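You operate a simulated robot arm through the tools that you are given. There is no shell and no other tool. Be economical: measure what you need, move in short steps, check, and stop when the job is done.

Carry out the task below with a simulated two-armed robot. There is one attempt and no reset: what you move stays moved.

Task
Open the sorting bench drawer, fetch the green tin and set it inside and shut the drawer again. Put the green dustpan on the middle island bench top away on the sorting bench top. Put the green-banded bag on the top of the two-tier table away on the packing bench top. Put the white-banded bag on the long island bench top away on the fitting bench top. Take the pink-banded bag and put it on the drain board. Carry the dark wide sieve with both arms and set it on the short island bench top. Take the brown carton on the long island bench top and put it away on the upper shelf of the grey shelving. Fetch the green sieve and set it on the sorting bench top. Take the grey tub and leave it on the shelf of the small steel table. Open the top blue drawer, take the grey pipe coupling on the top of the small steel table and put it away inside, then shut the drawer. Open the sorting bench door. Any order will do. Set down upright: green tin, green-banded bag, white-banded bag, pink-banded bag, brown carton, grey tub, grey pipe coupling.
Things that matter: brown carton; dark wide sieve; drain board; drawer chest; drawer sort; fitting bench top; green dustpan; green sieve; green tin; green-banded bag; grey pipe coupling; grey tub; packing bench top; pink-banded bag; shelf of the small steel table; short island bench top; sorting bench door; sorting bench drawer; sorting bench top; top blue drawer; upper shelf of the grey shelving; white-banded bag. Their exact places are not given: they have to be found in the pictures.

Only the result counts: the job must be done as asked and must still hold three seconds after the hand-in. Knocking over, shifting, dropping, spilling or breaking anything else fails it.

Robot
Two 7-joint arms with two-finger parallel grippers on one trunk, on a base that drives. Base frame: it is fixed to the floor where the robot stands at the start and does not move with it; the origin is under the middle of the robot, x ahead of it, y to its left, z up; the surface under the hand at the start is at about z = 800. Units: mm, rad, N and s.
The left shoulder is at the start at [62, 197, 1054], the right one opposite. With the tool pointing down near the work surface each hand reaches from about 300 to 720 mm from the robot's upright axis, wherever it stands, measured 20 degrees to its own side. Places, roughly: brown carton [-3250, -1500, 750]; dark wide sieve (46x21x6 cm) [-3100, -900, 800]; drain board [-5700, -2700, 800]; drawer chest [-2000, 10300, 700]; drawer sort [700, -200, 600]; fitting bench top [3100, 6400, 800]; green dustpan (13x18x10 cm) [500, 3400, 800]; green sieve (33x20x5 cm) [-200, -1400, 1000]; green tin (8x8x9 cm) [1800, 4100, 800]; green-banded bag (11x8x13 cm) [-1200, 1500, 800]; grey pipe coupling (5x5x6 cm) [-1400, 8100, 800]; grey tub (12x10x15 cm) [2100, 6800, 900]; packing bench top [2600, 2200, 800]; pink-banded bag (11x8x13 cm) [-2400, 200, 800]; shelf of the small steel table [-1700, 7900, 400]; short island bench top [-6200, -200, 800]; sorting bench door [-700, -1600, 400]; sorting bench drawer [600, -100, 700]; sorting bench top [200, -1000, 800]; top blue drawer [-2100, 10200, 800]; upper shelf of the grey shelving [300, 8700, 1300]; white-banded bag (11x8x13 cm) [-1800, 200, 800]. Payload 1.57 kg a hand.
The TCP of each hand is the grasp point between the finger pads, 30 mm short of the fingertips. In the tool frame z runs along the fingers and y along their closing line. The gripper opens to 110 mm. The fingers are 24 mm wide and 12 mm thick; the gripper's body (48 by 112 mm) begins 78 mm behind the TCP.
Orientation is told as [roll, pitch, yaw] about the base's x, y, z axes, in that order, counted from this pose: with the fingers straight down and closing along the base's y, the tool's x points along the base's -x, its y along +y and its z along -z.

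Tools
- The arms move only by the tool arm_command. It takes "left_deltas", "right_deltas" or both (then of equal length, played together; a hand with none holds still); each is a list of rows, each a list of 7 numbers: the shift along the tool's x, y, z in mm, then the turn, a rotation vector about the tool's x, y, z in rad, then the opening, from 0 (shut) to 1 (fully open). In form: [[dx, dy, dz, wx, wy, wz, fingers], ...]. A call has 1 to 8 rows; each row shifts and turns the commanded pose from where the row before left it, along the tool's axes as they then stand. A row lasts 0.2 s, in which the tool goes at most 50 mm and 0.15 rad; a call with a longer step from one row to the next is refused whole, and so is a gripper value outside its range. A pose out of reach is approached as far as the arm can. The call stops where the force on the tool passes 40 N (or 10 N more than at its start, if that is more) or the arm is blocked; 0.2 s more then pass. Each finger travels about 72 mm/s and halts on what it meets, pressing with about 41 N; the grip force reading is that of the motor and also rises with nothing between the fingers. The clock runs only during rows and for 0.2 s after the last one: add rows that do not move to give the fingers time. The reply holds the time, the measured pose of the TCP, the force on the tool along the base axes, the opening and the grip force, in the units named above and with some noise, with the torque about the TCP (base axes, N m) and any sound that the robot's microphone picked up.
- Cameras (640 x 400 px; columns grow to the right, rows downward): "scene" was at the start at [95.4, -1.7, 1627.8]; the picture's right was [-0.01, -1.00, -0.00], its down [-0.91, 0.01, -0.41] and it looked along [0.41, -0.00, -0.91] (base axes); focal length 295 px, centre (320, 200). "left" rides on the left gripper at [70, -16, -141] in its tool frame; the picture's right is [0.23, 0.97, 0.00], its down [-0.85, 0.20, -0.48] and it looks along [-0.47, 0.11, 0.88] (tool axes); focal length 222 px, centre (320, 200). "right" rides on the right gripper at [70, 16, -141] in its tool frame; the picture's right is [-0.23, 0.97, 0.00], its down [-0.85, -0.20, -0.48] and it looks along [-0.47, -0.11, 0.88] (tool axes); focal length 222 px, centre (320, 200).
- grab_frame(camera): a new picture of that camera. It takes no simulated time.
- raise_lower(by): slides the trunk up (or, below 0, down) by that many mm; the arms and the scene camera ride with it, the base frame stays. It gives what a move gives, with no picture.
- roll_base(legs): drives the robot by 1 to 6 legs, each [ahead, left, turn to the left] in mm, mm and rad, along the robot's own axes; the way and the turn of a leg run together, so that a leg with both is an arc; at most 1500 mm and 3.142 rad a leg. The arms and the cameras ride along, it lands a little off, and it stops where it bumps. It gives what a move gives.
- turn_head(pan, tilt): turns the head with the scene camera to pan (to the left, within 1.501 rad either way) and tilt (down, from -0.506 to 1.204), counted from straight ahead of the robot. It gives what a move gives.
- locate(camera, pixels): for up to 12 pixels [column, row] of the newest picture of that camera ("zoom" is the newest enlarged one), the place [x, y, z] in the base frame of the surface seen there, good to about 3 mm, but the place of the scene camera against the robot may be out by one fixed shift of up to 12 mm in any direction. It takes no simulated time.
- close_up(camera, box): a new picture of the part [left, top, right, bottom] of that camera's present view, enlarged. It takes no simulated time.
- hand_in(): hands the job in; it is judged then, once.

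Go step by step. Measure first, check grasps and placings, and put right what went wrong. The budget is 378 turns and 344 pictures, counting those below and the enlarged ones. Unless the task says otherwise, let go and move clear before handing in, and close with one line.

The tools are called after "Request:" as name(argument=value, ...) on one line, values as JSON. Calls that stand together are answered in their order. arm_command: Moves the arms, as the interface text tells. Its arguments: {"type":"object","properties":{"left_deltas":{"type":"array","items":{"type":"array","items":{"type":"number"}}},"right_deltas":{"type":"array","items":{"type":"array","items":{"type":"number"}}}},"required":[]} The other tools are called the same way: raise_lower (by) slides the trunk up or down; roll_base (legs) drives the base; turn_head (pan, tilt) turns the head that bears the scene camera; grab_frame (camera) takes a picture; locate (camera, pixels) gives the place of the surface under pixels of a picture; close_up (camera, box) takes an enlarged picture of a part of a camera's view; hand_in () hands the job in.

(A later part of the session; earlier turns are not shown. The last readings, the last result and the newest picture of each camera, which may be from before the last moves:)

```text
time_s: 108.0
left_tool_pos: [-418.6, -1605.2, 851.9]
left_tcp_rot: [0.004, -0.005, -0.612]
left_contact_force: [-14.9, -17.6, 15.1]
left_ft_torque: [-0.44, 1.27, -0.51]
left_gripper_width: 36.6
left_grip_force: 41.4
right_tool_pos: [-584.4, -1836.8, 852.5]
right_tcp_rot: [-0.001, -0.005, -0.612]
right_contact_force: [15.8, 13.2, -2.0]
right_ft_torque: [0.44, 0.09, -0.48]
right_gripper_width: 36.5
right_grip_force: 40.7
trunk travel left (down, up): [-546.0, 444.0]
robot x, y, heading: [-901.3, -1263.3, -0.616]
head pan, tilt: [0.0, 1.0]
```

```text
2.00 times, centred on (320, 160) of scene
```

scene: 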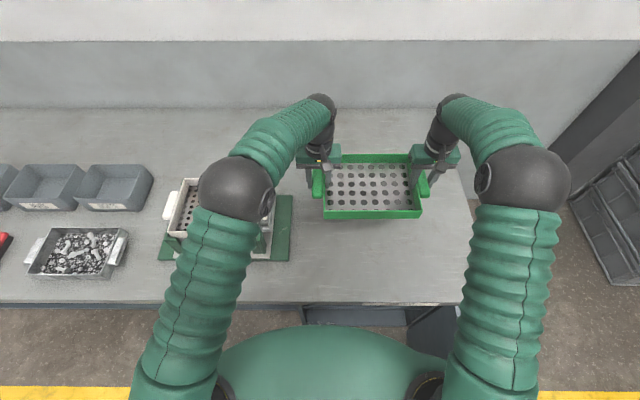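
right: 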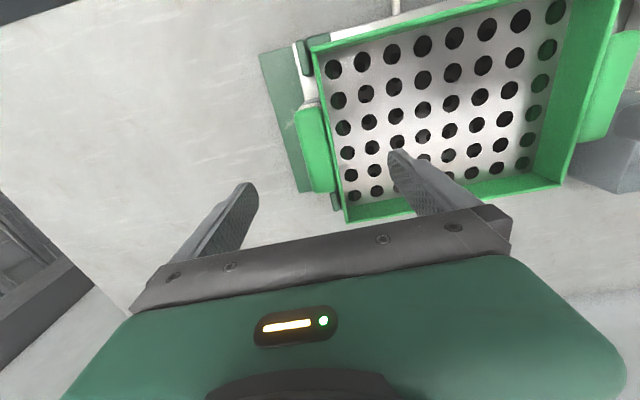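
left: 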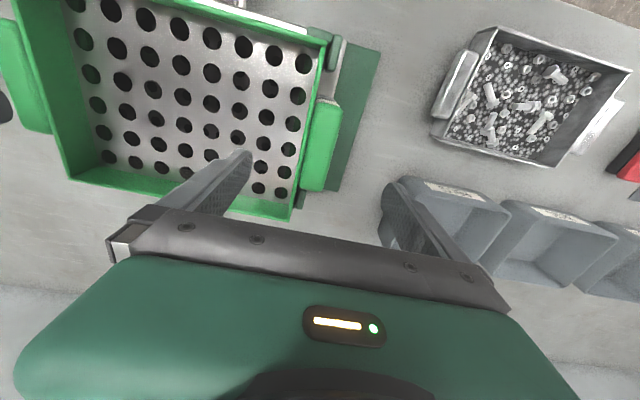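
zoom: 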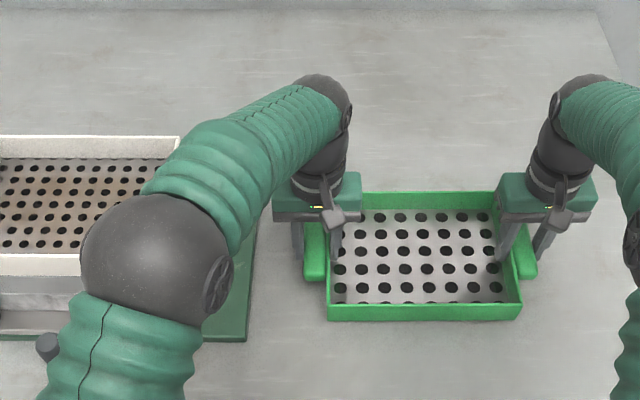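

It's touching down (+15 N at z 852). I'll open and rise.

Request:
arm_command(left_deltas=[[0, 0, 0, 0, 0, 0, 0.5], [0, 0, 0, 0, 0, 0, 0.75], [0, 0, 0, 0, 0, 0, 0.75], [0, 0, -40, 0, 0, 0, 0.75], [0, 0, -40, 0, 0, 0, 0.75], [0, 0, -40, 0, 0, 0, 0.75]], right_deltas=[[0, 0, 0, 0, 0, 0, 0.5], [0, 0, 0, 0, 0, 0, 0.75], [0, 0, 0, 0, 0, 0, 0.75], [0, 0, -40, 0, 0, 0, 0.75], [0, 0, -40, 0, 0, 0, 0.75], [0, 0, -40, 0, 0, 0, 0.75]])

Request:
raise_lower(by=150)

Request:
grab_frame(camera="scene")

```text
time_s: 109.4
left_tool_pos: [-418.9, -1602.3, 971.5]
left_tcp_rot: [0.005, -0.001, -0.61]
left_contact_force: [-0.7, 0.3, -0.2]
left_ft_torque: [0.0, 0.0, -0.02]
left_gripper_width: 82.3
left_grip_force: 0.0
right_tool_pos: [-588.3, -1837.0, 972.4]
right_tcp_rot: [-0.001, 0.001, -0.61]
right_contact_force: [-0.5, -0.3, 0.7]
right_ft_torque: [-0.02, -0.04, -0.01]
right_gripper_width: 82.2
right_grip_force: 0.1
trunk travel left (down, up): [-546.0, 444.0]
robot x, y, heading: [-903.5, -1262.0, -0.619]
head pan, tilt: [0.0, 1.0]
```

```text
time_s: 111.1
left_tool_pos: [-419.7, -1604.6, 1120.9]
left_tcp_rot: [0.006, 0.0, -0.612]
left_contact_force: [0.0, -0.5, -0.2]
left_ft_torque: [-0.02, -0.02, 0.01]
left_gripper_width: 82.5
left_grip_force: 0.1
right_tool_pos: [-587.4, -1836.9, 1120.4]
right_tcp_rot: [-0.001, 0.0, -0.612]
right_contact_force: [-0.2, -0.9, 0.5]
right_ft_torque: [0.03, -0.02, 0.01]
right_gripper_width: 82.8
right_grip_force: 0.1
trunk travel left (down, up): [-696.0, 294.0]
robot x, y, heading: [-902.6, -1264.4, -0.617]
head pan, tilt: [0.0, 1.0]
```

```text
297 pictures are left
```

scene: 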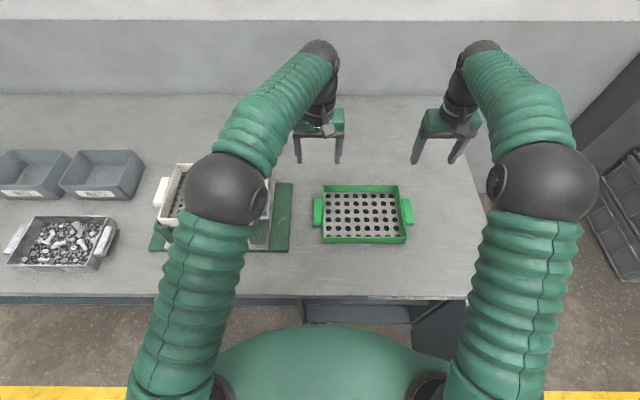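

The green sieve sits flat on the bench and the door is still open. I'll tuck the arms, back into the lane and drive north to round the long island.

Request:
arm_command(left_deltas=[[37, 32, 0, 0, 0, 0, 1], [37, 32, 0, 0, 0, 0, 1], [37, 32, 0, 0, 0, 0, 1], [37, 32, 0, 0, 0, 0, 1], [37, 32, 0, 0, 0, 0, 1], [37, 32, 0, 0, 0, 0, 1], [37, 32, 0, 0, 0, 0, 1]], right_deltas=[[37, 6, 0, 0, 0, 0, 1], [37, 6, 0, 0, 0, 0, 1], [37, 6, 0, 0, 0, 0, 1], [37, 6, 0, 0, 0, 0, 1], [37, 6, 0, 0, 0, 0, 1], [37, 6, 0, 0, 0, 0, 1], [37, 6, 0, 0, 0, 0, 1]])

Request:
roll_base(legs=[[-460, 0, 0], [0, 0, 1.565], [1450, 0, 0]])

Request:
turn_head(pan=0.9, tilt=0.45)

Request:
grab_frame(camera="scene")

Request:
turn_head(pan=0.0, tilt=0.45)

Request:
grab_frame(camera="scene")

```text
time_s: 112.7
left_tool_pos: [-505.5, -1266.3, 1122.8]
left_tcp_rot: [0.004, -0.005, -0.612]
left_contact_force: [-0.1, 0.0, -0.7]
left_ft_torque: [-0.07, -0.03, 0.03]
left_gripper_width: 110.0
left_grip_force: 0.1
right_tool_pos: [-776.7, -1647.9, 1123.3]
right_tcp_rot: [-0.005, -0.006, -0.61]
right_contact_force: [-0.3, 0.2, 0.3]
right_ft_torque: [-0.05, 0.01, 0.01]
right_gripper_width: 109.8
right_grip_force: 0.0
trunk travel left (down, up): [-696.0, 294.0]
robot x, y, heading: [-900.8, -1261.7, -0.62]
head pan, tilt: [0.0, 1.0]
```

```text
time_s: 126.0
left_tool_pos: [-379.4, 553.6, 1123.7]
left_tcp_rot: [0.007, -0.002, 0.939]
left_contact_force: [0.4, -0.4, -0.1]
left_ft_torque: [0.02, 0.01, 0.0]
left_gripper_width: 109.8
left_grip_force: 0.1
right_tool_pos: [-3.8, 273.6, 1121.8]
right_tcp_rot: [-0.005, -0.001, 0.94]
right_contact_force: [0.9, -0.7, -0.4]
right_ft_torque: [0.0, -0.03, 0.01]
right_gripper_width: 110.0
right_grip_force: 0.1
trunk travel left (down, up): [-696.0, 294.0]
robot x, y, heading: [-395.0, 155.0, 0.934]
head pan, tilt: [0.0, 1.0]
```

```text
time_s: 127.2
left_tool_pos: [-379.4, 553.7, 1122.5]
left_tcp_rot: [0.007, -0.001, 0.939]
left_contact_force: [-0.5, 1.1, -0.6]
left_ft_torque: [-0.03, 0.01, -0.02]
left_gripper_width: 110.1
left_grip_force: 0.1
right_tool_pos: [-4.3, 273.9, 1122.2]
right_tcp_rot: [-0.003, 0.001, 0.942]
right_contact_force: [0.4, 0.5, -0.3]
right_ft_torque: [0.0, -0.02, -0.05]
right_gripper_width: 110.1
right_grip_force: 0.1
trunk travel left (down, up): [-696.0, 294.0]
robot x, y, heading: [-392.2, 154.8, 0.931]
head pan, tilt: [0.901, 0.45]
```

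```text
296 pictures are left
```

scene: 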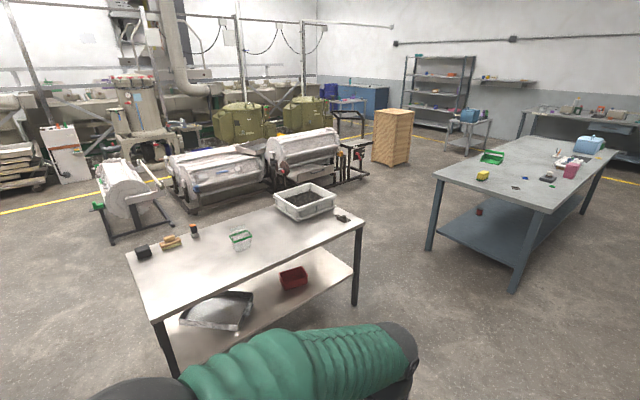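

```text
time_s: 128.4
left_tool_pos: [-380.2, 553.5, 1123.1]
left_tcp_rot: [0.006, -0.001, 0.938]
left_contact_force: [0.0, -0.7, -0.1]
left_ft_torque: [-0.03, -0.04, 0.0]
left_gripper_width: 110.0
left_grip_force: 0.1
right_tool_pos: [-4.0, 274.2, 1121.1]
right_tcp_rot: [-0.003, 0.0, 0.94]
right_contact_force: [0.6, 0.1, -0.6]
right_ft_torque: [0.01, 0.01, -0.01]
right_gripper_width: 110.0
right_grip_force: 0.1
trunk travel left (down, up): [-696.0, 294.0]
robot x, y, heading: [-393.6, 151.0, 0.934]
head pan, tilt: [0.0, 0.45]
```

```text
295 pictures are left
```

scene: 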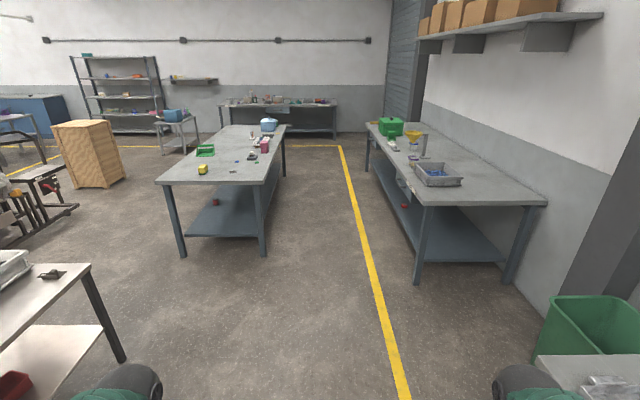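

The green-banded bag is at (240,237) on the two-tier table. I'll measure that table and the white-bag end of the long island to plan standing places. Turning the head left first.

Request:
turn_head(pan=0.9, tilt=0.45)

Request:
grab_frame(camera="scene")

Request:
locate(camera="scene", pixels=[[241, 237], [241, 247], [362, 232], [155, 318], [130, 257], [300, 188], [195, 230], [172, 242], [290, 212], [335, 205], [340, 220], [357, 300]])

Request:
turn_head(pan=1.5, tilt=0.45)

Request:
grab_frame(camera="scene")

```text
time_s: 129.6
left_tool_pos: [-379.7, 554.0, 1121.4]
left_tcp_rot: [0.007, -0.003, 0.937]
left_contact_force: [0.5, -0.1, 0.5]
left_ft_torque: [-0.02, 0.0, -0.02]
left_gripper_width: 110.2
left_grip_force: 0.1
right_tool_pos: [-3.5, 274.7, 1123.1]
right_tcp_rot: [-0.003, 0.001, 0.94]
right_contact_force: [-0.4, 0.0, 1.0]
right_ft_torque: [-0.01, -0.01, 0.0]
right_gripper_width: 110.0
right_grip_force: 0.1
trunk travel left (down, up): [-696.0, 294.0]
robot x, y, heading: [-399.1, 155.0, 0.933]
head pan, tilt: [0.901, 0.45]
```

```text
294 pictures are left
```

scene: 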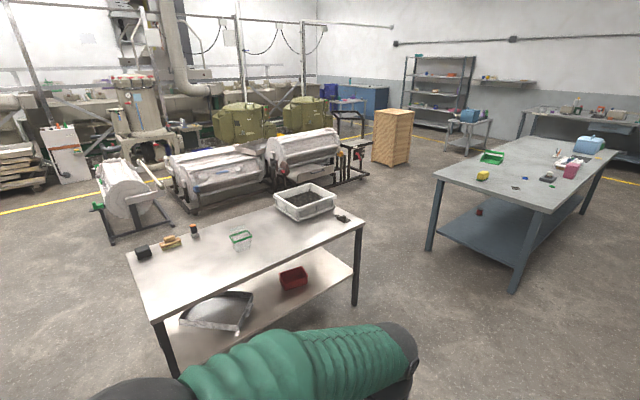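

```text
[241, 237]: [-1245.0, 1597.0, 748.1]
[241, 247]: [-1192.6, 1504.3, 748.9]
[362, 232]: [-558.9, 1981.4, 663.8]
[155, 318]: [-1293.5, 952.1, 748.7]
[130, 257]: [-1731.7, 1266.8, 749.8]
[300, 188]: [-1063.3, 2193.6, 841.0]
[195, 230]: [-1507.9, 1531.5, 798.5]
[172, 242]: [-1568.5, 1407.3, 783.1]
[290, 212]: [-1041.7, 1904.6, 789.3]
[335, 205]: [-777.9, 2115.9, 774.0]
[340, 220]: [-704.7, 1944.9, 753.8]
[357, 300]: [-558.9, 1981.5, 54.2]
```

```text
time_s: 130.6
left_tool_pos: [-379.7, 553.5, 1122.4]
left_tcp_rot: [0.006, 0.0, 0.939]
left_contact_force: [0.2, -0.4, 0.5]
left_ft_torque: [0.01, 0.04, 0.0]
left_gripper_width: 110.0
left_grip_force: 0.1
right_tool_pos: [-3.6, 274.8, 1123.4]
right_tcp_rot: [-0.004, 0.0, 0.939]
right_contact_force: [0.3, 0.9, 0.0]
right_ft_torque: [-0.01, -0.01, -0.03]
right_gripper_width: 109.9
right_grip_force: 0.0
trunk travel left (down, up): [-696.0, 294.0]
robot x, y, heading: [-393.3, 154.7, 0.933]
head pan, tilt: [1.499, 0.45]
```

```text
293 pictures are left
```

scene: 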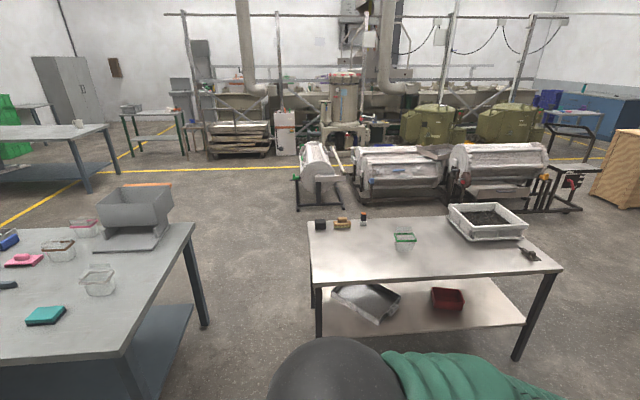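

The white bag stands about 284 mm in from the island's lane edge, near its north end. I'll drive there facing the island with the left hand toward the bag.

Request:
roll_base(legs=[[0, 0, 1.586], [0, 603, 0], [500, 0, 0]])

Request:
turn_head(pan=0.2, tilt=0.9)

Request:
grab_frame(camera="scene")

Request:
grab_frame(camera="left")

```text
time_s: 140.3
left_tool_pos: [-1556.6, -18.7, 1122.9]
left_tcp_rot: [0.008, -0.002, 2.514]
left_contact_force: [0.0, 0.1, -0.9]
left_ft_torque: [-0.03, 0.0, 0.0]
left_gripper_width: 110.2
left_grip_force: 0.1
right_tool_pos: [-1278.2, 357.2, 1121.0]
right_tcp_rot: [-0.003, -0.002, 2.515]
right_contact_force: [0.4, -0.1, 0.2]
right_ft_torque: [-0.01, 0.02, 0.02]
right_gripper_width: 110.2
right_grip_force: 0.2
trunk travel left (down, up): [-696.0, 294.0]
robot x, y, heading: [-1156.7, -32.1, 2.506]
head pan, tilt: [1.499, 0.45]
```

```text
time_s: 141.8
left_tool_pos: [-1558.8, -18.9, 1122.1]
left_tcp_rot: [0.006, 0.001, 2.514]
left_contact_force: [-0.1, -0.5, -0.6]
left_ft_torque: [-0.02, 0.02, 0.02]
left_gripper_width: 110.0
left_grip_force: 0.0
right_tool_pos: [-1280.2, 358.5, 1122.9]
right_tcp_rot: [-0.003, 0.001, 2.515]
right_contact_force: [0.3, 0.4, -0.5]
right_ft_torque: [-0.01, 0.02, -0.04]
right_gripper_width: 110.1
right_grip_force: 0.1
trunk travel left (down, up): [-696.0, 294.0]
robot x, y, heading: [-1158.4, -32.1, 2.504]
head pan, tilt: [0.201, 0.901]
```

```text
292 pictures are left
```

scene: 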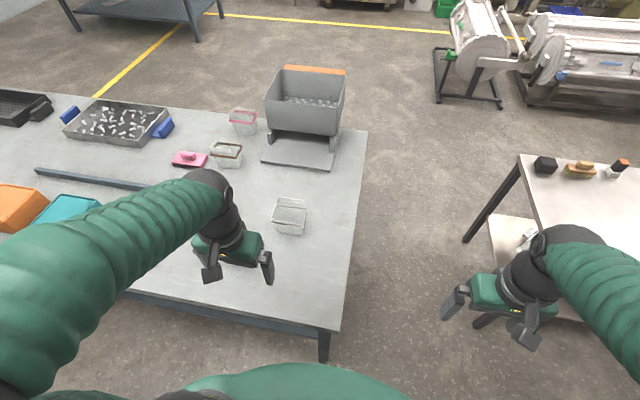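

```text
291 pictures are left
```

left: 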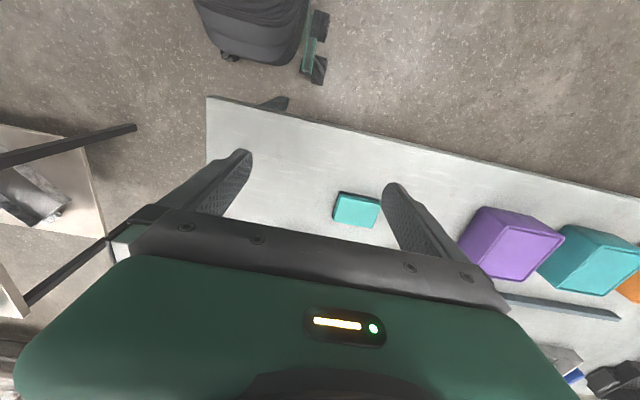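

The white-banded bag is at (290,215). I'll look closer and measure it.

Request:
close_up(camera="scene", box=[240, 170, 340, 250])

Request:
locate(camera="zoom", pixels=[[245, 235], [405, 275], [255, 335], [385, 375], [290, 300], [320, 310], [270, 440], [350, 460], [330, 245]])

```text
5.00 times, centred on (290, 210) of scene
```

zoom: 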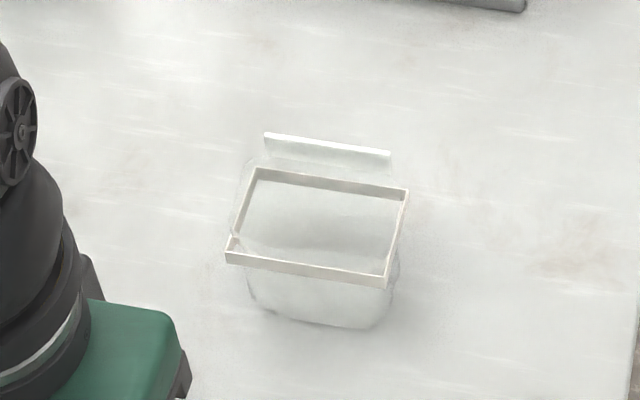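

```text
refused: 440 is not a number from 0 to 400
```

Request:
locate(camera="zoom", pixels=[[258, 174], [404, 192], [385, 280], [232, 257], [270, 138], [385, 152], [300, 268], [330, 185], [300, 320], [395, 235], [243, 215]])

```text
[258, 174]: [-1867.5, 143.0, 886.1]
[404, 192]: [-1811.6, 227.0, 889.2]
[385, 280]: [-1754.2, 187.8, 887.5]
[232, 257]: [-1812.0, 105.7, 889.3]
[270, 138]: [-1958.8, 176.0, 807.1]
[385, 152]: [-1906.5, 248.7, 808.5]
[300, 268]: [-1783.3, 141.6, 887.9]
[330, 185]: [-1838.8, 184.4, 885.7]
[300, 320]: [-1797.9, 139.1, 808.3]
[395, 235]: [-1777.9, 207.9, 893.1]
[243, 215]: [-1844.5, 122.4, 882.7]
```

The band is a rectangle about 100 x 70, centred at (-1811,166), band top z about 877 after correction. I'll bring the left hand over it while turning 1.53 rad, so the fingers close across the short side.

Request:
arm_command(left_deltas=[[-44, 0, 0, 0, 0, 0.139, 1], [-43.6, 6.1, 0, 0, 0, 0.139, 1], [-42.3, 12.1, 0, 0, 0, 0.139, 1], [-40.2, 17.8, 0, 0, 0, 0.139, 1], [-37.4, 23.2, 0, 0, 0, 0.139, 1], [-33.8, 28.2, 0, 0, 0, 0.139, 1], [-29.6, 32.6, 0, 0, 0, 0.139, 1], [0, 0, 0, 0, 0, 0.139, 1]])

Request:
arm_command(left_deltas=[[0, 0, 20, 0, 0, 0.139, 1], [0, 0, 20, 0, 0, 0.139, 1], [0, 0, 20, 0, 0, 0.139, 1]])

Request:
grab_frame(camera="left")

Request:
grab_frame(camera="scene")

```text
time_s: 143.6
left_tool_pos: [-1808.0, 161.5, 1122.8]
left_tcp_rot: [0.004, 0.006, 1.4]
left_contact_force: [-0.4, -0.2, 0.4]
left_ft_torque: [-0.02, 0.02, 0.05]
left_gripper_width: 109.9
left_grip_force: 0.1
right_tool_pos: [-1279.7, 356.8, 1122.2]
right_tcp_rot: [-0.004, -0.002, 2.514]
right_contact_force: [-0.5, 0.3, -0.4]
right_ft_torque: [0.04, 0.04, 0.01]
right_gripper_width: 110.3
right_grip_force: 0.0
trunk travel left (down, up): [-696.0, 294.0]
robot x, y, heading: [-1158.8, -34.8, 2.506]
head pan, tilt: [0.201, 0.901]
```

```text
time_s: 144.4
left_tool_pos: [-1808.0, 160.5, 1062.1]
left_tcp_rot: [0.002, 0.005, 0.982]
left_contact_force: [-0.1, 0.8, 0.8]
left_ft_torque: [-0.04, 0.0, 0.01]
left_gripper_width: 110.2
left_grip_force: 0.1
right_tool_pos: [-1281.0, 357.0, 1122.0]
right_tcp_rot: [-0.004, 0.0, 2.516]
right_contact_force: [0.4, 0.7, 0.7]
right_ft_torque: [-0.02, -0.01, 0.02]
right_gripper_width: 110.3
right_grip_force: 0.0
trunk travel left (down, up): [-696.0, 294.0]
robot x, y, heading: [-1160.5, -35.7, 2.508]
head pan, tilt: [0.201, 0.901]
```

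```text
289 pictures are left
```

left: 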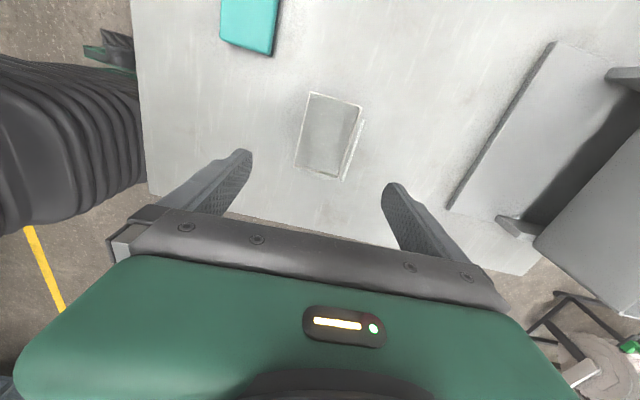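

```text
288 pictures are left
```

scene: 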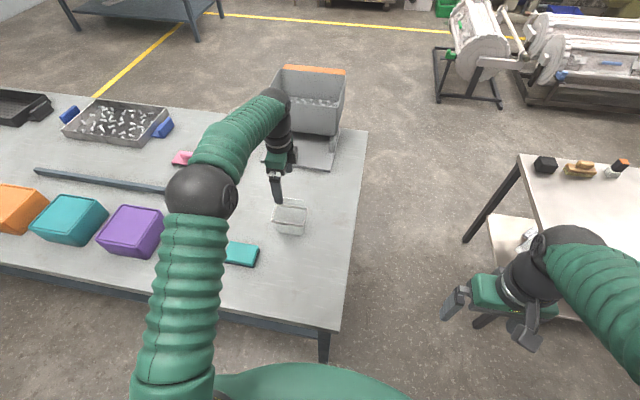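

The left hand camera sees the bag's band at (300-362, 92-180), aligned between the fingers. I'll measure it with this camera.

Request:
locate(camera="left", pixels=[[310, 94], [360, 105], [345, 178], [297, 165], [352, 140], [303, 130], [362, 125], [330, 135], [345, 170]])

Request:
close_up(camera="left", box=[270, 80, 390, 200])

```text
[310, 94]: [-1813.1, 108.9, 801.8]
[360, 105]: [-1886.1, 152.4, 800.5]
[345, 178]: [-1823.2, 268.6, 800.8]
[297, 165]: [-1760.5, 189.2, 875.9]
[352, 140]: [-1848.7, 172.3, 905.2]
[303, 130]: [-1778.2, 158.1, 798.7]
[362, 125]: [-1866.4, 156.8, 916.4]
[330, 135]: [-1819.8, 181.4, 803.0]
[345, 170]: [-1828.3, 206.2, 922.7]
```

```text
3.33 times, centred on (330, 140) of left
```

zoom: 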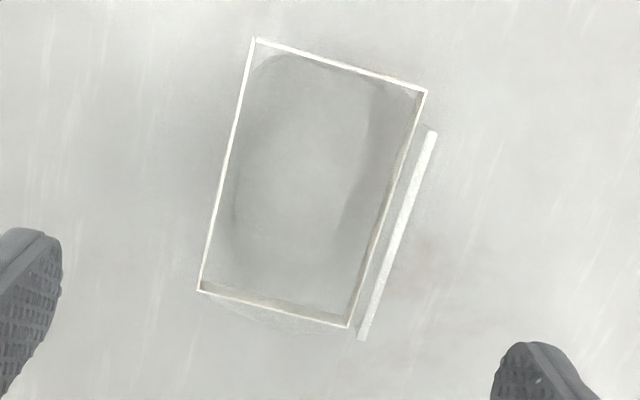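

Request:
locate(camera="zoom", pixels=[[256, 40], [426, 92], [348, 326], [201, 292], [431, 135], [362, 335], [340, 66], [227, 170], [395, 200], [275, 310]])

```text
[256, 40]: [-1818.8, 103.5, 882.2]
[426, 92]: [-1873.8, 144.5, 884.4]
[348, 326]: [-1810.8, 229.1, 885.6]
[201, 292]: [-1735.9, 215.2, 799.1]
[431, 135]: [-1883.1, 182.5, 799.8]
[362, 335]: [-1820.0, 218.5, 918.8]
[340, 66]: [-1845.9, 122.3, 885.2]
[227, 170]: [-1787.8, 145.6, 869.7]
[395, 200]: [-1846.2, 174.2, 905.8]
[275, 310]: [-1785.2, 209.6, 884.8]
```

Band centre by the hand camera is (-1815,167), top z 884, flap top z 920. I'll shift 11 ahead, descend to z 862 and close.

Request:
arm_command(left_deltas=[[0, 11, 40, 0, 0, 0, 1], [0, 0, 40, 0, 0, 0, 1], [0, 0, 40, 0, 0, 0, 1], [0, 0, 40, 0, 0, 0, 1], [0, 0, 40, 0, 0, 0, 1], [0, 0, 0, 0, 0, 0, 0.6], [0, 0, 0, 0, 0, 0, 0.3], [0, 0, 0, 0, 0, 0, 0]])

Request:
arm_command(left_deltas=[[0, 0, 0, 0, 0, 0, 0], [0, 0, 0, 0, 0, 0, 0], [0, 0, -10, 0, 0, 0, 0]])

Request:
close_up(camera="scene", box=[220, 120, 380, 260])

Request:
grab_frame(camera="left")

```text
time_s: 146.2
left_tool_pos: [-1819.2, 168.3, 861.5]
left_tcp_rot: [-0.001, 0.006, 0.984]
left_contact_force: [-0.4, 0.3, 0.3]
left_ft_torque: [-0.01, -0.02, -0.01]
left_gripper_width: 74.2
left_grip_force: 40.8
right_tool_pos: [-1280.7, 357.8, 1120.4]
right_tcp_rot: [-0.002, 0.0, 2.514]
right_contact_force: [-0.7, 0.6, -0.1]
right_ft_torque: [-0.01, 0.03, 0.03]
right_gripper_width: 109.9
right_grip_force: 0.1
trunk travel left (down, up): [-696.0, 294.0]
robot x, y, heading: [-1158.4, -33.6, 2.506]
head pan, tilt: [0.201, 0.901]
```

```text
time_s: 147.0
left_tool_pos: [-1819.1, 169.2, 872.0]
left_tcp_rot: [0.001, 0.006, 0.987]
left_contact_force: [-0.5, -0.2, -0.6]
left_ft_torque: [0.02, 0.01, 0.02]
left_gripper_width: 74.0
left_grip_force: 41.2
right_tool_pos: [-1280.4, 358.8, 1122.5]
right_tcp_rot: [-0.004, -0.001, 2.514]
right_contact_force: [-0.4, 0.0, 0.0]
right_ft_torque: [-0.02, -0.02, 0.0]
right_gripper_width: 110.0
right_grip_force: 0.1
trunk travel left (down, up): [-696.0, 294.0]
robot x, y, heading: [-1157.8, -37.1, 2.506]
head pan, tilt: [0.201, 0.901]
```

```text
2.86 times, centred on (300, 190) of scene
```

zoom: 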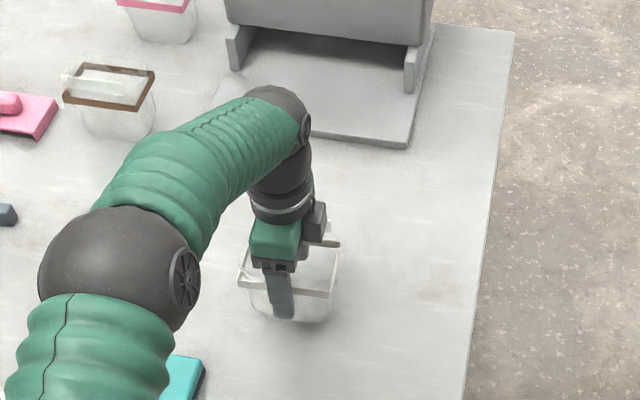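

```text
285 pictures are left
```

left: 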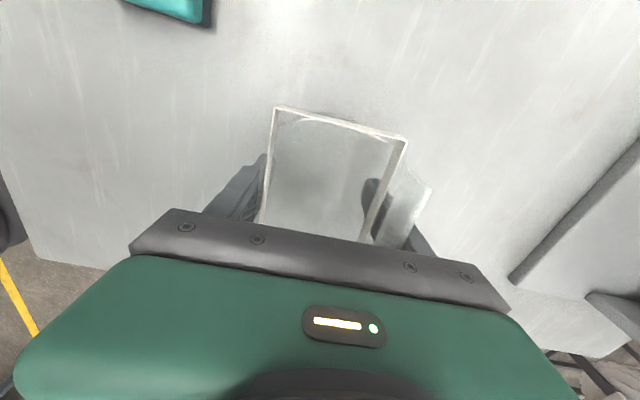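

The white bag is held at 74 mm, with the TCP 60 mm above its base. I'll lift and retract toward the body.

Request:
arm_command(left_deltas=[[0, 0, -40, 0, 0, 0, 0], [0, 0, -45, 0, 0, 0, 0], [0, 0, -45, 0, 0, 0, 0], [0, 0, -45, 0, 0, 0, 0], [0, 0, -45, 0, 0, 0, 0], [0, -30, -30, 0, 0, 0, 0], [0, -45, 0, 0, 0, 0, 0], [0, -45, 0, 0, 0, 0, 0]])

Request:
arm_command(left_deltas=[[0, -45, 0, 0, 0, 0, 0], [0, -45, 0, 0, 0, 0, 0], [0, -45, 0, 0, 0, 0, 0], [0, -45, 0, 0, 0, 0, 0]])

Request:
grab_frame(camera="left")

```text
time_s: 148.8
left_tool_pos: [-1713.3, 102.1, 1124.5]
left_tcp_rot: [0.002, 0.005, 0.986]
left_contact_force: [0.7, 0.0, -0.1]
left_ft_torque: [0.01, 0.02, 0.04]
left_gripper_width: 74.0
left_grip_force: 40.9
right_tool_pos: [-1279.6, 356.7, 1122.9]
right_tcp_rot: [-0.003, -0.002, 2.514]
right_contact_force: [1.0, 0.2, -0.9]
right_ft_torque: [-0.01, 0.02, 0.02]
right_gripper_width: 109.9
right_grip_force: 0.0
trunk travel left (down, up): [-696.0, 294.0]
robot x, y, heading: [-1159.8, -34.7, 2.505]
head pan, tilt: [0.201, 0.901]
```

```text
time_s: 149.8
left_tool_pos: [-1564.3, 0.8, 1123.2]
left_tcp_rot: [0.004, 0.007, 0.988]
left_contact_force: [-0.2, 0.4, -0.5]
left_ft_torque: [0.02, 0.02, 0.02]
left_gripper_width: 74.1
left_grip_force: 40.9
right_tool_pos: [-1278.6, 356.4, 1122.0]
right_tcp_rot: [-0.003, -0.004, 2.514]
right_contact_force: [0.4, -0.4, -0.1]
right_ft_torque: [-0.02, 0.02, 0.02]
right_gripper_width: 110.0
right_grip_force: 0.0
trunk travel left (down, up): [-696.0, 294.0]
robot x, y, heading: [-1161.2, -34.0, 2.505]
head pan, tilt: [0.201, 0.901]
```

```text
284 pictures are left
```

left: 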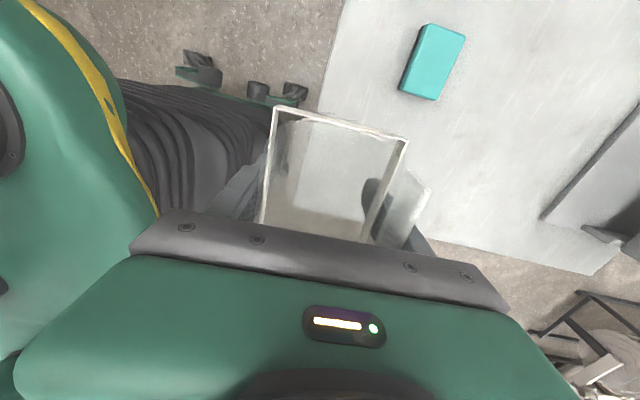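

The white bag is secure. I'll drive on to the two-tier table with the right hand toward the green-banded bag.

Request:
roll_base(legs=[[0, -1016, 0.012], [300, 0, 0]])

Request:
turn_head(pan=-0.2, tilt=0.9)

Request:
grab_frame(camera="scene")

```text
time_s: 156.8
left_tool_pos: [-1188.0, 1008.8, 1123.7]
left_tcp_rot: [0.004, 0.006, 0.974]
left_contact_force: [0.4, -0.1, -0.6]
left_ft_torque: [0.03, 0.01, 0.02]
left_gripper_width: 74.2
left_grip_force: 40.6
right_tool_pos: [-896.6, 1361.1, 1123.1]
right_tcp_rot: [-0.003, -0.001, 2.503]
right_contact_force: [0.3, 0.5, -1.0]
right_ft_torque: [-0.02, 0.01, 0.0]
right_gripper_width: 110.0
right_grip_force: 0.1
trunk travel left (down, up): [-696.0, 294.0]
robot x, y, heading: [-781.6, 969.2, 2.496]
head pan, tilt: [0.201, 0.901]
```

```text
time_s: 157.6
left_tool_pos: [-1189.9, 1010.5, 1122.9]
left_tcp_rot: [0.0, 0.006, 0.974]
left_contact_force: [0.3, -0.3, 0.4]
left_ft_torque: [-0.01, -0.03, -0.02]
left_gripper_width: 73.8
left_grip_force: 41.0
right_tool_pos: [-898.5, 1362.7, 1121.4]
right_tcp_rot: [-0.004, 0.001, 2.503]
right_contact_force: [-1.0, -0.5, 0.1]
right_ft_torque: [-0.01, 0.0, -0.03]
right_gripper_width: 109.9
right_grip_force: 0.0
trunk travel left (down, up): [-696.0, 294.0]
robot x, y, heading: [-780.6, 968.2, 2.494]
head pan, tilt: [-0.201, 0.901]
```

```text
283 pictures are left
```

scene: 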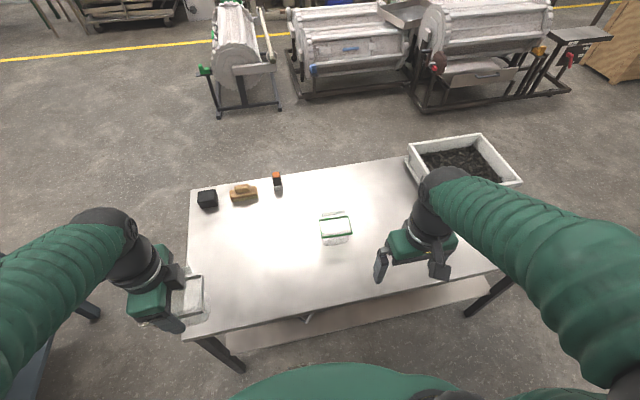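

The green-banded bag is at (335,228). I'll zoom in and measure its band.

Request:
close_up(camera="scene", box=[290, 190, 390, 260])

```text
5.71 times, centred on (340, 225) of scene
```

zoom: 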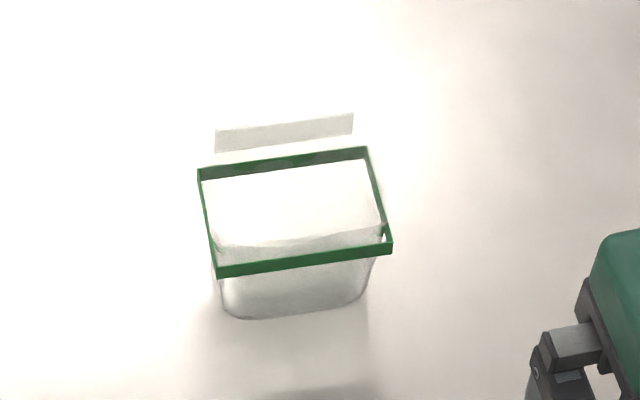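

Request:
locate(camera="zoom", pixels=[[200, 173], [366, 150], [390, 245], [220, 272], [300, 260], [285, 160], [378, 200], [207, 215], [284, 135], [150, 300]])

```text
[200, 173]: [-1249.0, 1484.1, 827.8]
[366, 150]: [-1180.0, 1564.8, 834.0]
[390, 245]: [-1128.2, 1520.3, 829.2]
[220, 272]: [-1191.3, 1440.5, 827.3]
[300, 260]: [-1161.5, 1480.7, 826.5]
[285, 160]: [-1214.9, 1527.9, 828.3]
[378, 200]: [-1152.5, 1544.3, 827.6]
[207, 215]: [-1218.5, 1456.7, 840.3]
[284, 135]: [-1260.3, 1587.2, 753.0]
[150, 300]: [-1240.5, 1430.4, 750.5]
```

The band is centred at (-1187,1502), z about 828, with its long side at angle 0.885. I'll move the right hand over it, turning 1.52 rad the other way.

Request:
arm_command(right_deltas=[[-44.6, 9, 0, 0, 0, -0.1386, 1], [-45.4, 2.7, 0, 0, 0, -0.1386, 1], [-45.4, -3.5, 0, 0, 0, -0.1386, 1], [-44.4, -9.8, 0, 0, 0, -0.1386, 1], [-42.6, -15.8, 0, 0, 0, -0.1386, 1], [-40.1, -21.6, 0, 0, 0, -0.1386, 1], [-36.8, -26.9, 0, 0, 0, -0.1386, 1], [0, 0, 30, 0, 0, -0.1386, 1]])

Request:
arm_command(right_deltas=[[0, 0, 30, 0, 0, -0.1386, 1], [0, 0, 30, 0, 0, -0.1386, 1], [0, 0, 30, 0, 0, -0.1386, 1]])

Request:
grab_frame(camera="right")

```text
time_s: 159.4
left_tool_pos: [-1189.0, 1010.3, 1122.6]
left_tcp_rot: [0.001, 0.007, 0.975]
left_contact_force: [0.3, -0.5, -1.7]
left_ft_torque: [0.01, 0.01, -0.02]
left_gripper_width: 74.0
left_grip_force: 41.4
right_tool_pos: [-1185.6, 1498.8, 1093.9]
right_tcp_rot: [-0.001, 0.003, -2.671]
right_contact_force: [1.0, 0.5, -0.4]
right_ft_torque: [0.0, 0.01, 0.01]
right_gripper_width: 109.9
right_grip_force: 0.1
trunk travel left (down, up): [-696.0, 294.0]
robot x, y, heading: [-777.5, 968.8, 2.497]
head pan, tilt: [-0.201, 0.901]
```

```text
time_s: 160.2
left_tool_pos: [-1188.3, 1009.7, 1122.0]
left_tcp_rot: [0.002, 0.008, 0.974]
left_contact_force: [-1.2, -0.5, -0.2]
left_ft_torque: [0.02, 0.03, 0.01]
left_gripper_width: 74.0
left_grip_force: 40.8
right_tool_pos: [-1186.0, 1499.6, 1002.8]
right_tcp_rot: [0.0, 0.003, -2.252]
right_contact_force: [-0.2, -0.1, 0.0]
right_ft_torque: [-0.02, -0.02, 0.0]
right_gripper_width: 110.0
right_grip_force: 0.1
trunk travel left (down, up): [-696.0, 294.0]
robot x, y, heading: [-782.0, 972.9, 2.492]
head pan, tilt: [-0.201, 0.901]
```

```text
281 pictures are left
```

right: 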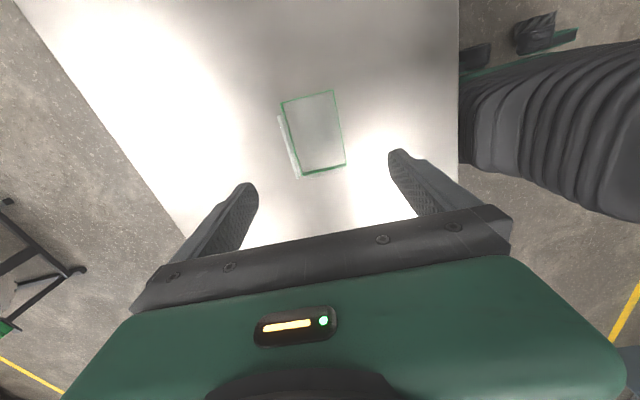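

Request:
close_up(camera="right", box=[255, 75, 375, 195])

Request:
locate(camera="right", pixels=[[283, 103], [333, 92], [345, 164], [303, 174], [400, 100], [281, 122], [297, 176]])

```text
3.33 times, centred on (315, 135) of right
```

zoom: 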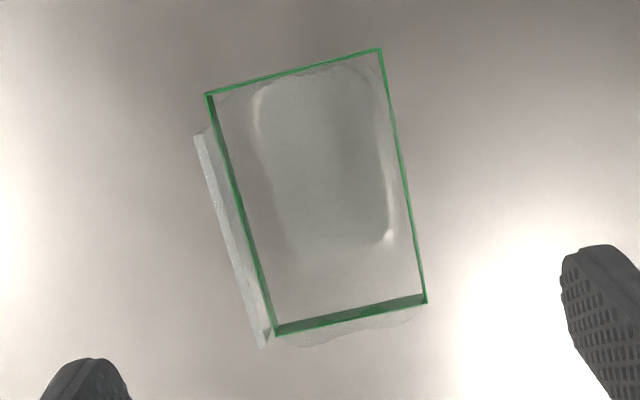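

```text
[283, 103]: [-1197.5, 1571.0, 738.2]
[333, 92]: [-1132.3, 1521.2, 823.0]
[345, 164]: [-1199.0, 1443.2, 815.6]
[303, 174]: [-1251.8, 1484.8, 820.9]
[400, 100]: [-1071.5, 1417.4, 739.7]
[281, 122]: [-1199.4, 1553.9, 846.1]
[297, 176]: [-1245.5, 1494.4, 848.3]
```

Centre by hand camera is (-1192,1503), table z 739. I'll shift 10 ahead, descend to z 800 and grip.

Request:
arm_command(right_deltas=[[0, -10, 40, 0, 0, 0, 1], [0, 0, 40, 0, 0, 0, 1], [0, 0, 41, 0, 0, 0, 1], [0, 0, 41, 0, 0, 0, 1], [0, 0, 41, 0, 0, 0, 1], [0, 0, 0, 0, 0, 0, 0.6], [0, 0, 0, 0, 0, 0, 0.3], [0, 0, 0, 0, 0, 0, 0]])

Request:
arm_command(right_deltas=[[0, 0, 0, 0, 0, 0, 0], [0, 0, 0, 0, 0, 0, 0], [0, 0, -40, 0, 0, 0, 0], [0, 0, -45, 0, 0, 0, 0], [0, 0, -45, 0, 0, 0, 0], [0, 0, -45, 0, 0, 0, 0], [0, 0, -45, 0, 0, 0, 0], [0, 0, -45, 0, 0, 0, 0]])

Request:
arm_command(right_deltas=[[0, 40, -25, 0, 0, 0, 0], [0, 45, -20, 0, 0, 0, 0], [0, 45, -10, 0, 0, 0, 0], [0, 45, 0, 0, 0, 0, 0], [0, 45, 0, 0, 0, 0, 0], [0, 45, 0, 0, 0, 0, 0], [0, 40, 0, 0, 0, 0, 0]])

Request:
grab_frame(camera="right")

```text
time_s: 162.0
left_tool_pos: [-1188.6, 1009.6, 1122.7]
left_tcp_rot: [0.002, 0.009, 0.974]
left_contact_force: [-0.3, -0.2, -0.2]
left_ft_torque: [-0.02, 0.01, -0.01]
left_gripper_width: 74.0
left_grip_force: 41.1
right_tool_pos: [-1194.3, 1508.4, 798.9]
right_tcp_rot: [0.0, 0.004, -2.255]
right_contact_force: [-0.3, -0.3, 0.3]
right_ft_torque: [0.03, 0.0, -0.02]
right_gripper_width: 73.9
right_grip_force: 40.5
trunk travel left (down, up): [-696.0, 294.0]
robot x, y, heading: [-778.6, 971.0, 2.493]
head pan, tilt: [-0.201, 0.901]
```

```text
time_s: 163.8
left_tool_pos: [-1189.5, 1009.7, 1122.1]
left_tcp_rot: [0.001, 0.005, 0.973]
left_contact_force: [-0.2, 0.2, 0.0]
left_ft_torque: [0.03, 0.03, 0.02]
left_gripper_width: 73.7
left_grip_force: 41.3
right_tool_pos: [-1193.0, 1504.1, 1064.0]
right_tcp_rot: [0.0, 0.004, -2.257]
right_contact_force: [-0.3, -0.1, -0.2]
right_ft_torque: [0.0, 0.0, 0.01]
right_gripper_width: 74.1
right_grip_force: 41.3
trunk travel left (down, up): [-696.0, 294.0]
robot x, y, heading: [-779.8, 970.7, 2.494]
head pan, tilt: [-0.201, 0.901]
```

```text
time_s: 165.4
left_tool_pos: [-1187.4, 1008.9, 1123.3]
left_tcp_rot: [0.004, 0.006, 0.974]
left_contact_force: [-0.6, 0.2, -0.5]
left_ft_torque: [0.0, 0.03, 0.01]
left_gripper_width: 73.7
left_grip_force: 40.8
right_tool_pos: [-957.5, 1310.3, 1119.7]
right_tcp_rot: [-0.002, 0.003, -2.254]
right_contact_force: [-0.2, -0.4, -0.3]
right_ft_torque: [0.01, 0.02, -0.01]
right_gripper_width: 73.8
right_grip_force: 40.7
trunk travel left (down, up): [-696.0, 294.0]
robot x, y, heading: [-781.2, 970.9, 2.497]
head pan, tilt: [-0.201, 0.901]
```

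```text
279 pictures are left
```

right: 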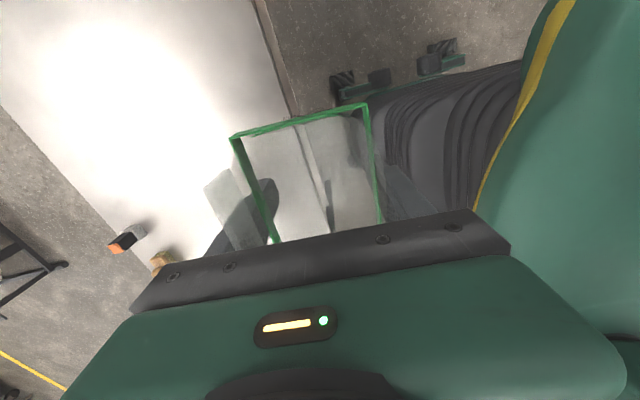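

Both bags are held upright. I'll back off, turn around and drive up the lane to the packing bench.

Request:
roll_base(legs=[[-500, 0, 0], [0, 0, -3.117], [230, 1400, 0], [0, 900, 0]])

Request:
turn_head(pan=0, tilt=0.5)

Request:
grab_frame(camera="scene")

```text
time_s: 186.7
left_tool_pos: [1542.3, 2414.5, 1123.2]
left_tcp_rot: [0.001, 0.008, -2.122]
left_contact_force: [0.1, -0.4, -0.9]
left_ft_torque: [0.0, 0.0, 0.03]
left_gripper_width: 74.0
left_grip_force: 40.2
right_tool_pos: [1325.1, 2102.6, 1116.7]
right_tcp_rot: [0.0, 0.003, 0.93]
right_contact_force: [-0.4, 0.5, 0.3]
right_ft_torque: [0.01, 0.02, 0.0]
right_gripper_width: 73.8
right_grip_force: 40.2
trunk travel left (down, up): [-696.0, 294.0]
robot x, y, heading: [1135.6, 2437.8, -0.6]
head pan, tilt: [-0.201, 0.901]
```

```text
time_s: 187.5
left_tool_pos: [1542.9, 2417.1, 1123.0]
left_tcp_rot: [0.002, 0.007, -2.121]
left_contact_force: [-0.8, -0.8, -0.7]
left_ft_torque: [-0.01, 0.0, 0.03]
left_gripper_width: 74.0
left_grip_force: 40.9
right_tool_pos: [1325.2, 2105.6, 1118.0]
right_tcp_rot: [0.0, 0.003, 0.929]
right_contact_force: [0.3, -0.2, -0.7]
right_ft_torque: [0.0, -0.01, 0.01]
right_gripper_width: 73.7
right_grip_force: 40.9
trunk travel left (down, up): [-696.0, 294.0]
robot x, y, heading: [1134.5, 2438.8, -0.606]
head pan, tilt: [0.0, 0.499]
```

```text
278 pictures are left
```

scene: 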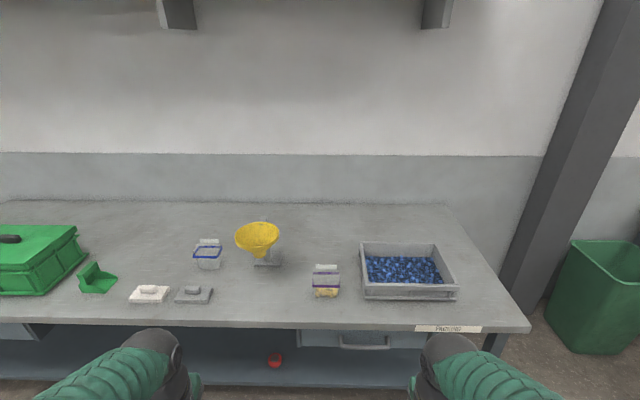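

The packing bench has free space around (258,298), between the grey pad and the purple-banded bag. I'll measure it.

Request:
locate(camera="scene", pixels=[[258, 298], [100, 318], [510, 330], [212, 295], [313, 292], [268, 262], [240, 320], [360, 225], [290, 285]])

```text
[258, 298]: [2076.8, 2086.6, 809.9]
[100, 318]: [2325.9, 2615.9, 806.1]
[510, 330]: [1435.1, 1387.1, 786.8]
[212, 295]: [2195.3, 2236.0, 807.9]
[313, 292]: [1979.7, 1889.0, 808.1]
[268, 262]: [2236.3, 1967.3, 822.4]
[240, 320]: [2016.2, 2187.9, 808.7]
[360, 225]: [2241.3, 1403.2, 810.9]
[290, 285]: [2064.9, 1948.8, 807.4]
```

Target for the green bag is about (2095,2065). I'll drive so the right hand needs some 215 mm of reach.

Request:
roll_base(legs=[[0, 406, 0], [443, 0, -0.022]])

Request:
turn_head(pan=0, tilt=0.8)

Request:
grab_frame(camera="scene")

```text
time_s: 192.3
left_tool_pos: [2132.5, 2484.3, 1122.9]
left_tcp_rot: [0.002, 0.006, -2.146]
left_contact_force: [0.2, -0.2, 0.2]
left_ft_torque: [-0.01, -0.02, 0.01]
left_gripper_width: 74.0
left_grip_force: 41.5
right_tool_pos: [1907.4, 2178.9, 1118.0]
right_tcp_rot: [-0.003, 0.002, 0.906]
right_contact_force: [-0.8, -0.3, 0.0]
right_ft_torque: [-0.02, 0.01, 0.0]
right_gripper_width: 73.7
right_grip_force: 41.2
trunk travel left (down, up): [-696.0, 294.0]
robot x, y, heading: [1720.2, 2519.2, -0.627]
head pan, tilt: [0.0, 0.499]
```

```text
time_s: 193.1
left_tool_pos: [2134.1, 2483.8, 1122.3]
left_tcp_rot: [0.0, 0.006, -2.147]
left_contact_force: [0.4, 0.2, -0.2]
left_ft_torque: [-0.03, 0.02, 0.01]
left_gripper_width: 73.7
left_grip_force: 40.6
right_tool_pos: [1910.1, 2178.2, 1116.7]
right_tcp_rot: [0.003, 0.005, 0.907]
right_contact_force: [-0.8, -0.1, -1.1]
right_ft_torque: [0.02, 0.03, 0.01]
right_gripper_width: 73.9
right_grip_force: 41.1
trunk travel left (down, up): [-696.0, 294.0]
robot x, y, heading: [1723.7, 2514.6, -0.623]
head pan, tilt: [0.0, 0.799]
```

```text
277 pictures are left
```

scene: 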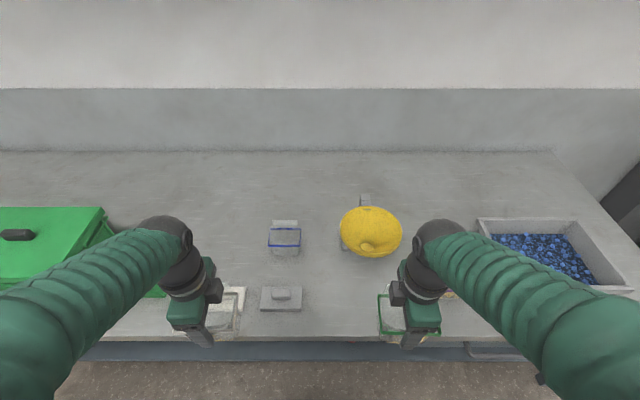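

Request:
locate(camera="scene", pixels=[[343, 232], [370, 208], [370, 253], [400, 232], [300, 298], [330, 300], [340, 295], [450, 295], [365, 200], [345, 245]])

Request:
close_up(camera="scene", box=[240, 190, 480, 340])

```text
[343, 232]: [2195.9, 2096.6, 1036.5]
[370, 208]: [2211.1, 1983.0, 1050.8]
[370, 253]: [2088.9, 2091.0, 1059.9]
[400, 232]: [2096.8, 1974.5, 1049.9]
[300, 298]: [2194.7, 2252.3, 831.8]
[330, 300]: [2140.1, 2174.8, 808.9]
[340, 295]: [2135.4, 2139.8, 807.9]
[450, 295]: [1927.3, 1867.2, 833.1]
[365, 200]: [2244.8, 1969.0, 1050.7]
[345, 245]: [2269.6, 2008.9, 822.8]
```

```text
2.67 times, centred on (360, 265) of scene
```

zoom: 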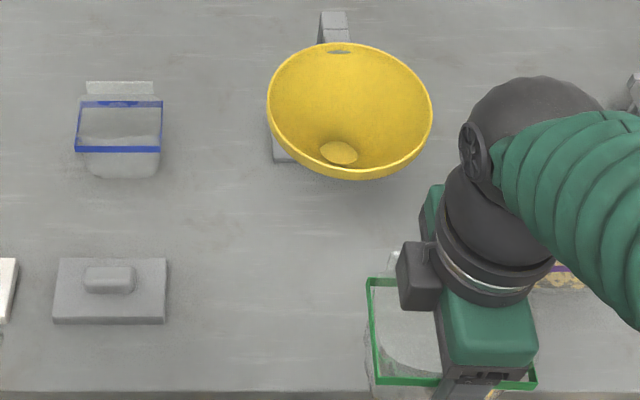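

The funnel overhangs near there (rim at z 1050), so I'll look for a roomier spot between the green box and the blue-banded bag.

Request:
locate(camera="scene", pixels=[[285, 254], [270, 245], [112, 240], [140, 215], [215, 235], [225, 260], [240, 245], [225, 292], [262, 288], [150, 295]])

```text
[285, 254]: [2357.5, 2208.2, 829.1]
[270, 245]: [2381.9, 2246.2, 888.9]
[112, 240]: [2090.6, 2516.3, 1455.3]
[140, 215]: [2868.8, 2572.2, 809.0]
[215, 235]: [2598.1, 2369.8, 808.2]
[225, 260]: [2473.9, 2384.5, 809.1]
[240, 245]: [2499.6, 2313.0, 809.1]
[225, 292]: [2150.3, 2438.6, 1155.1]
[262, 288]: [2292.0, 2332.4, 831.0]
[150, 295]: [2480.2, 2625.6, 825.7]
```

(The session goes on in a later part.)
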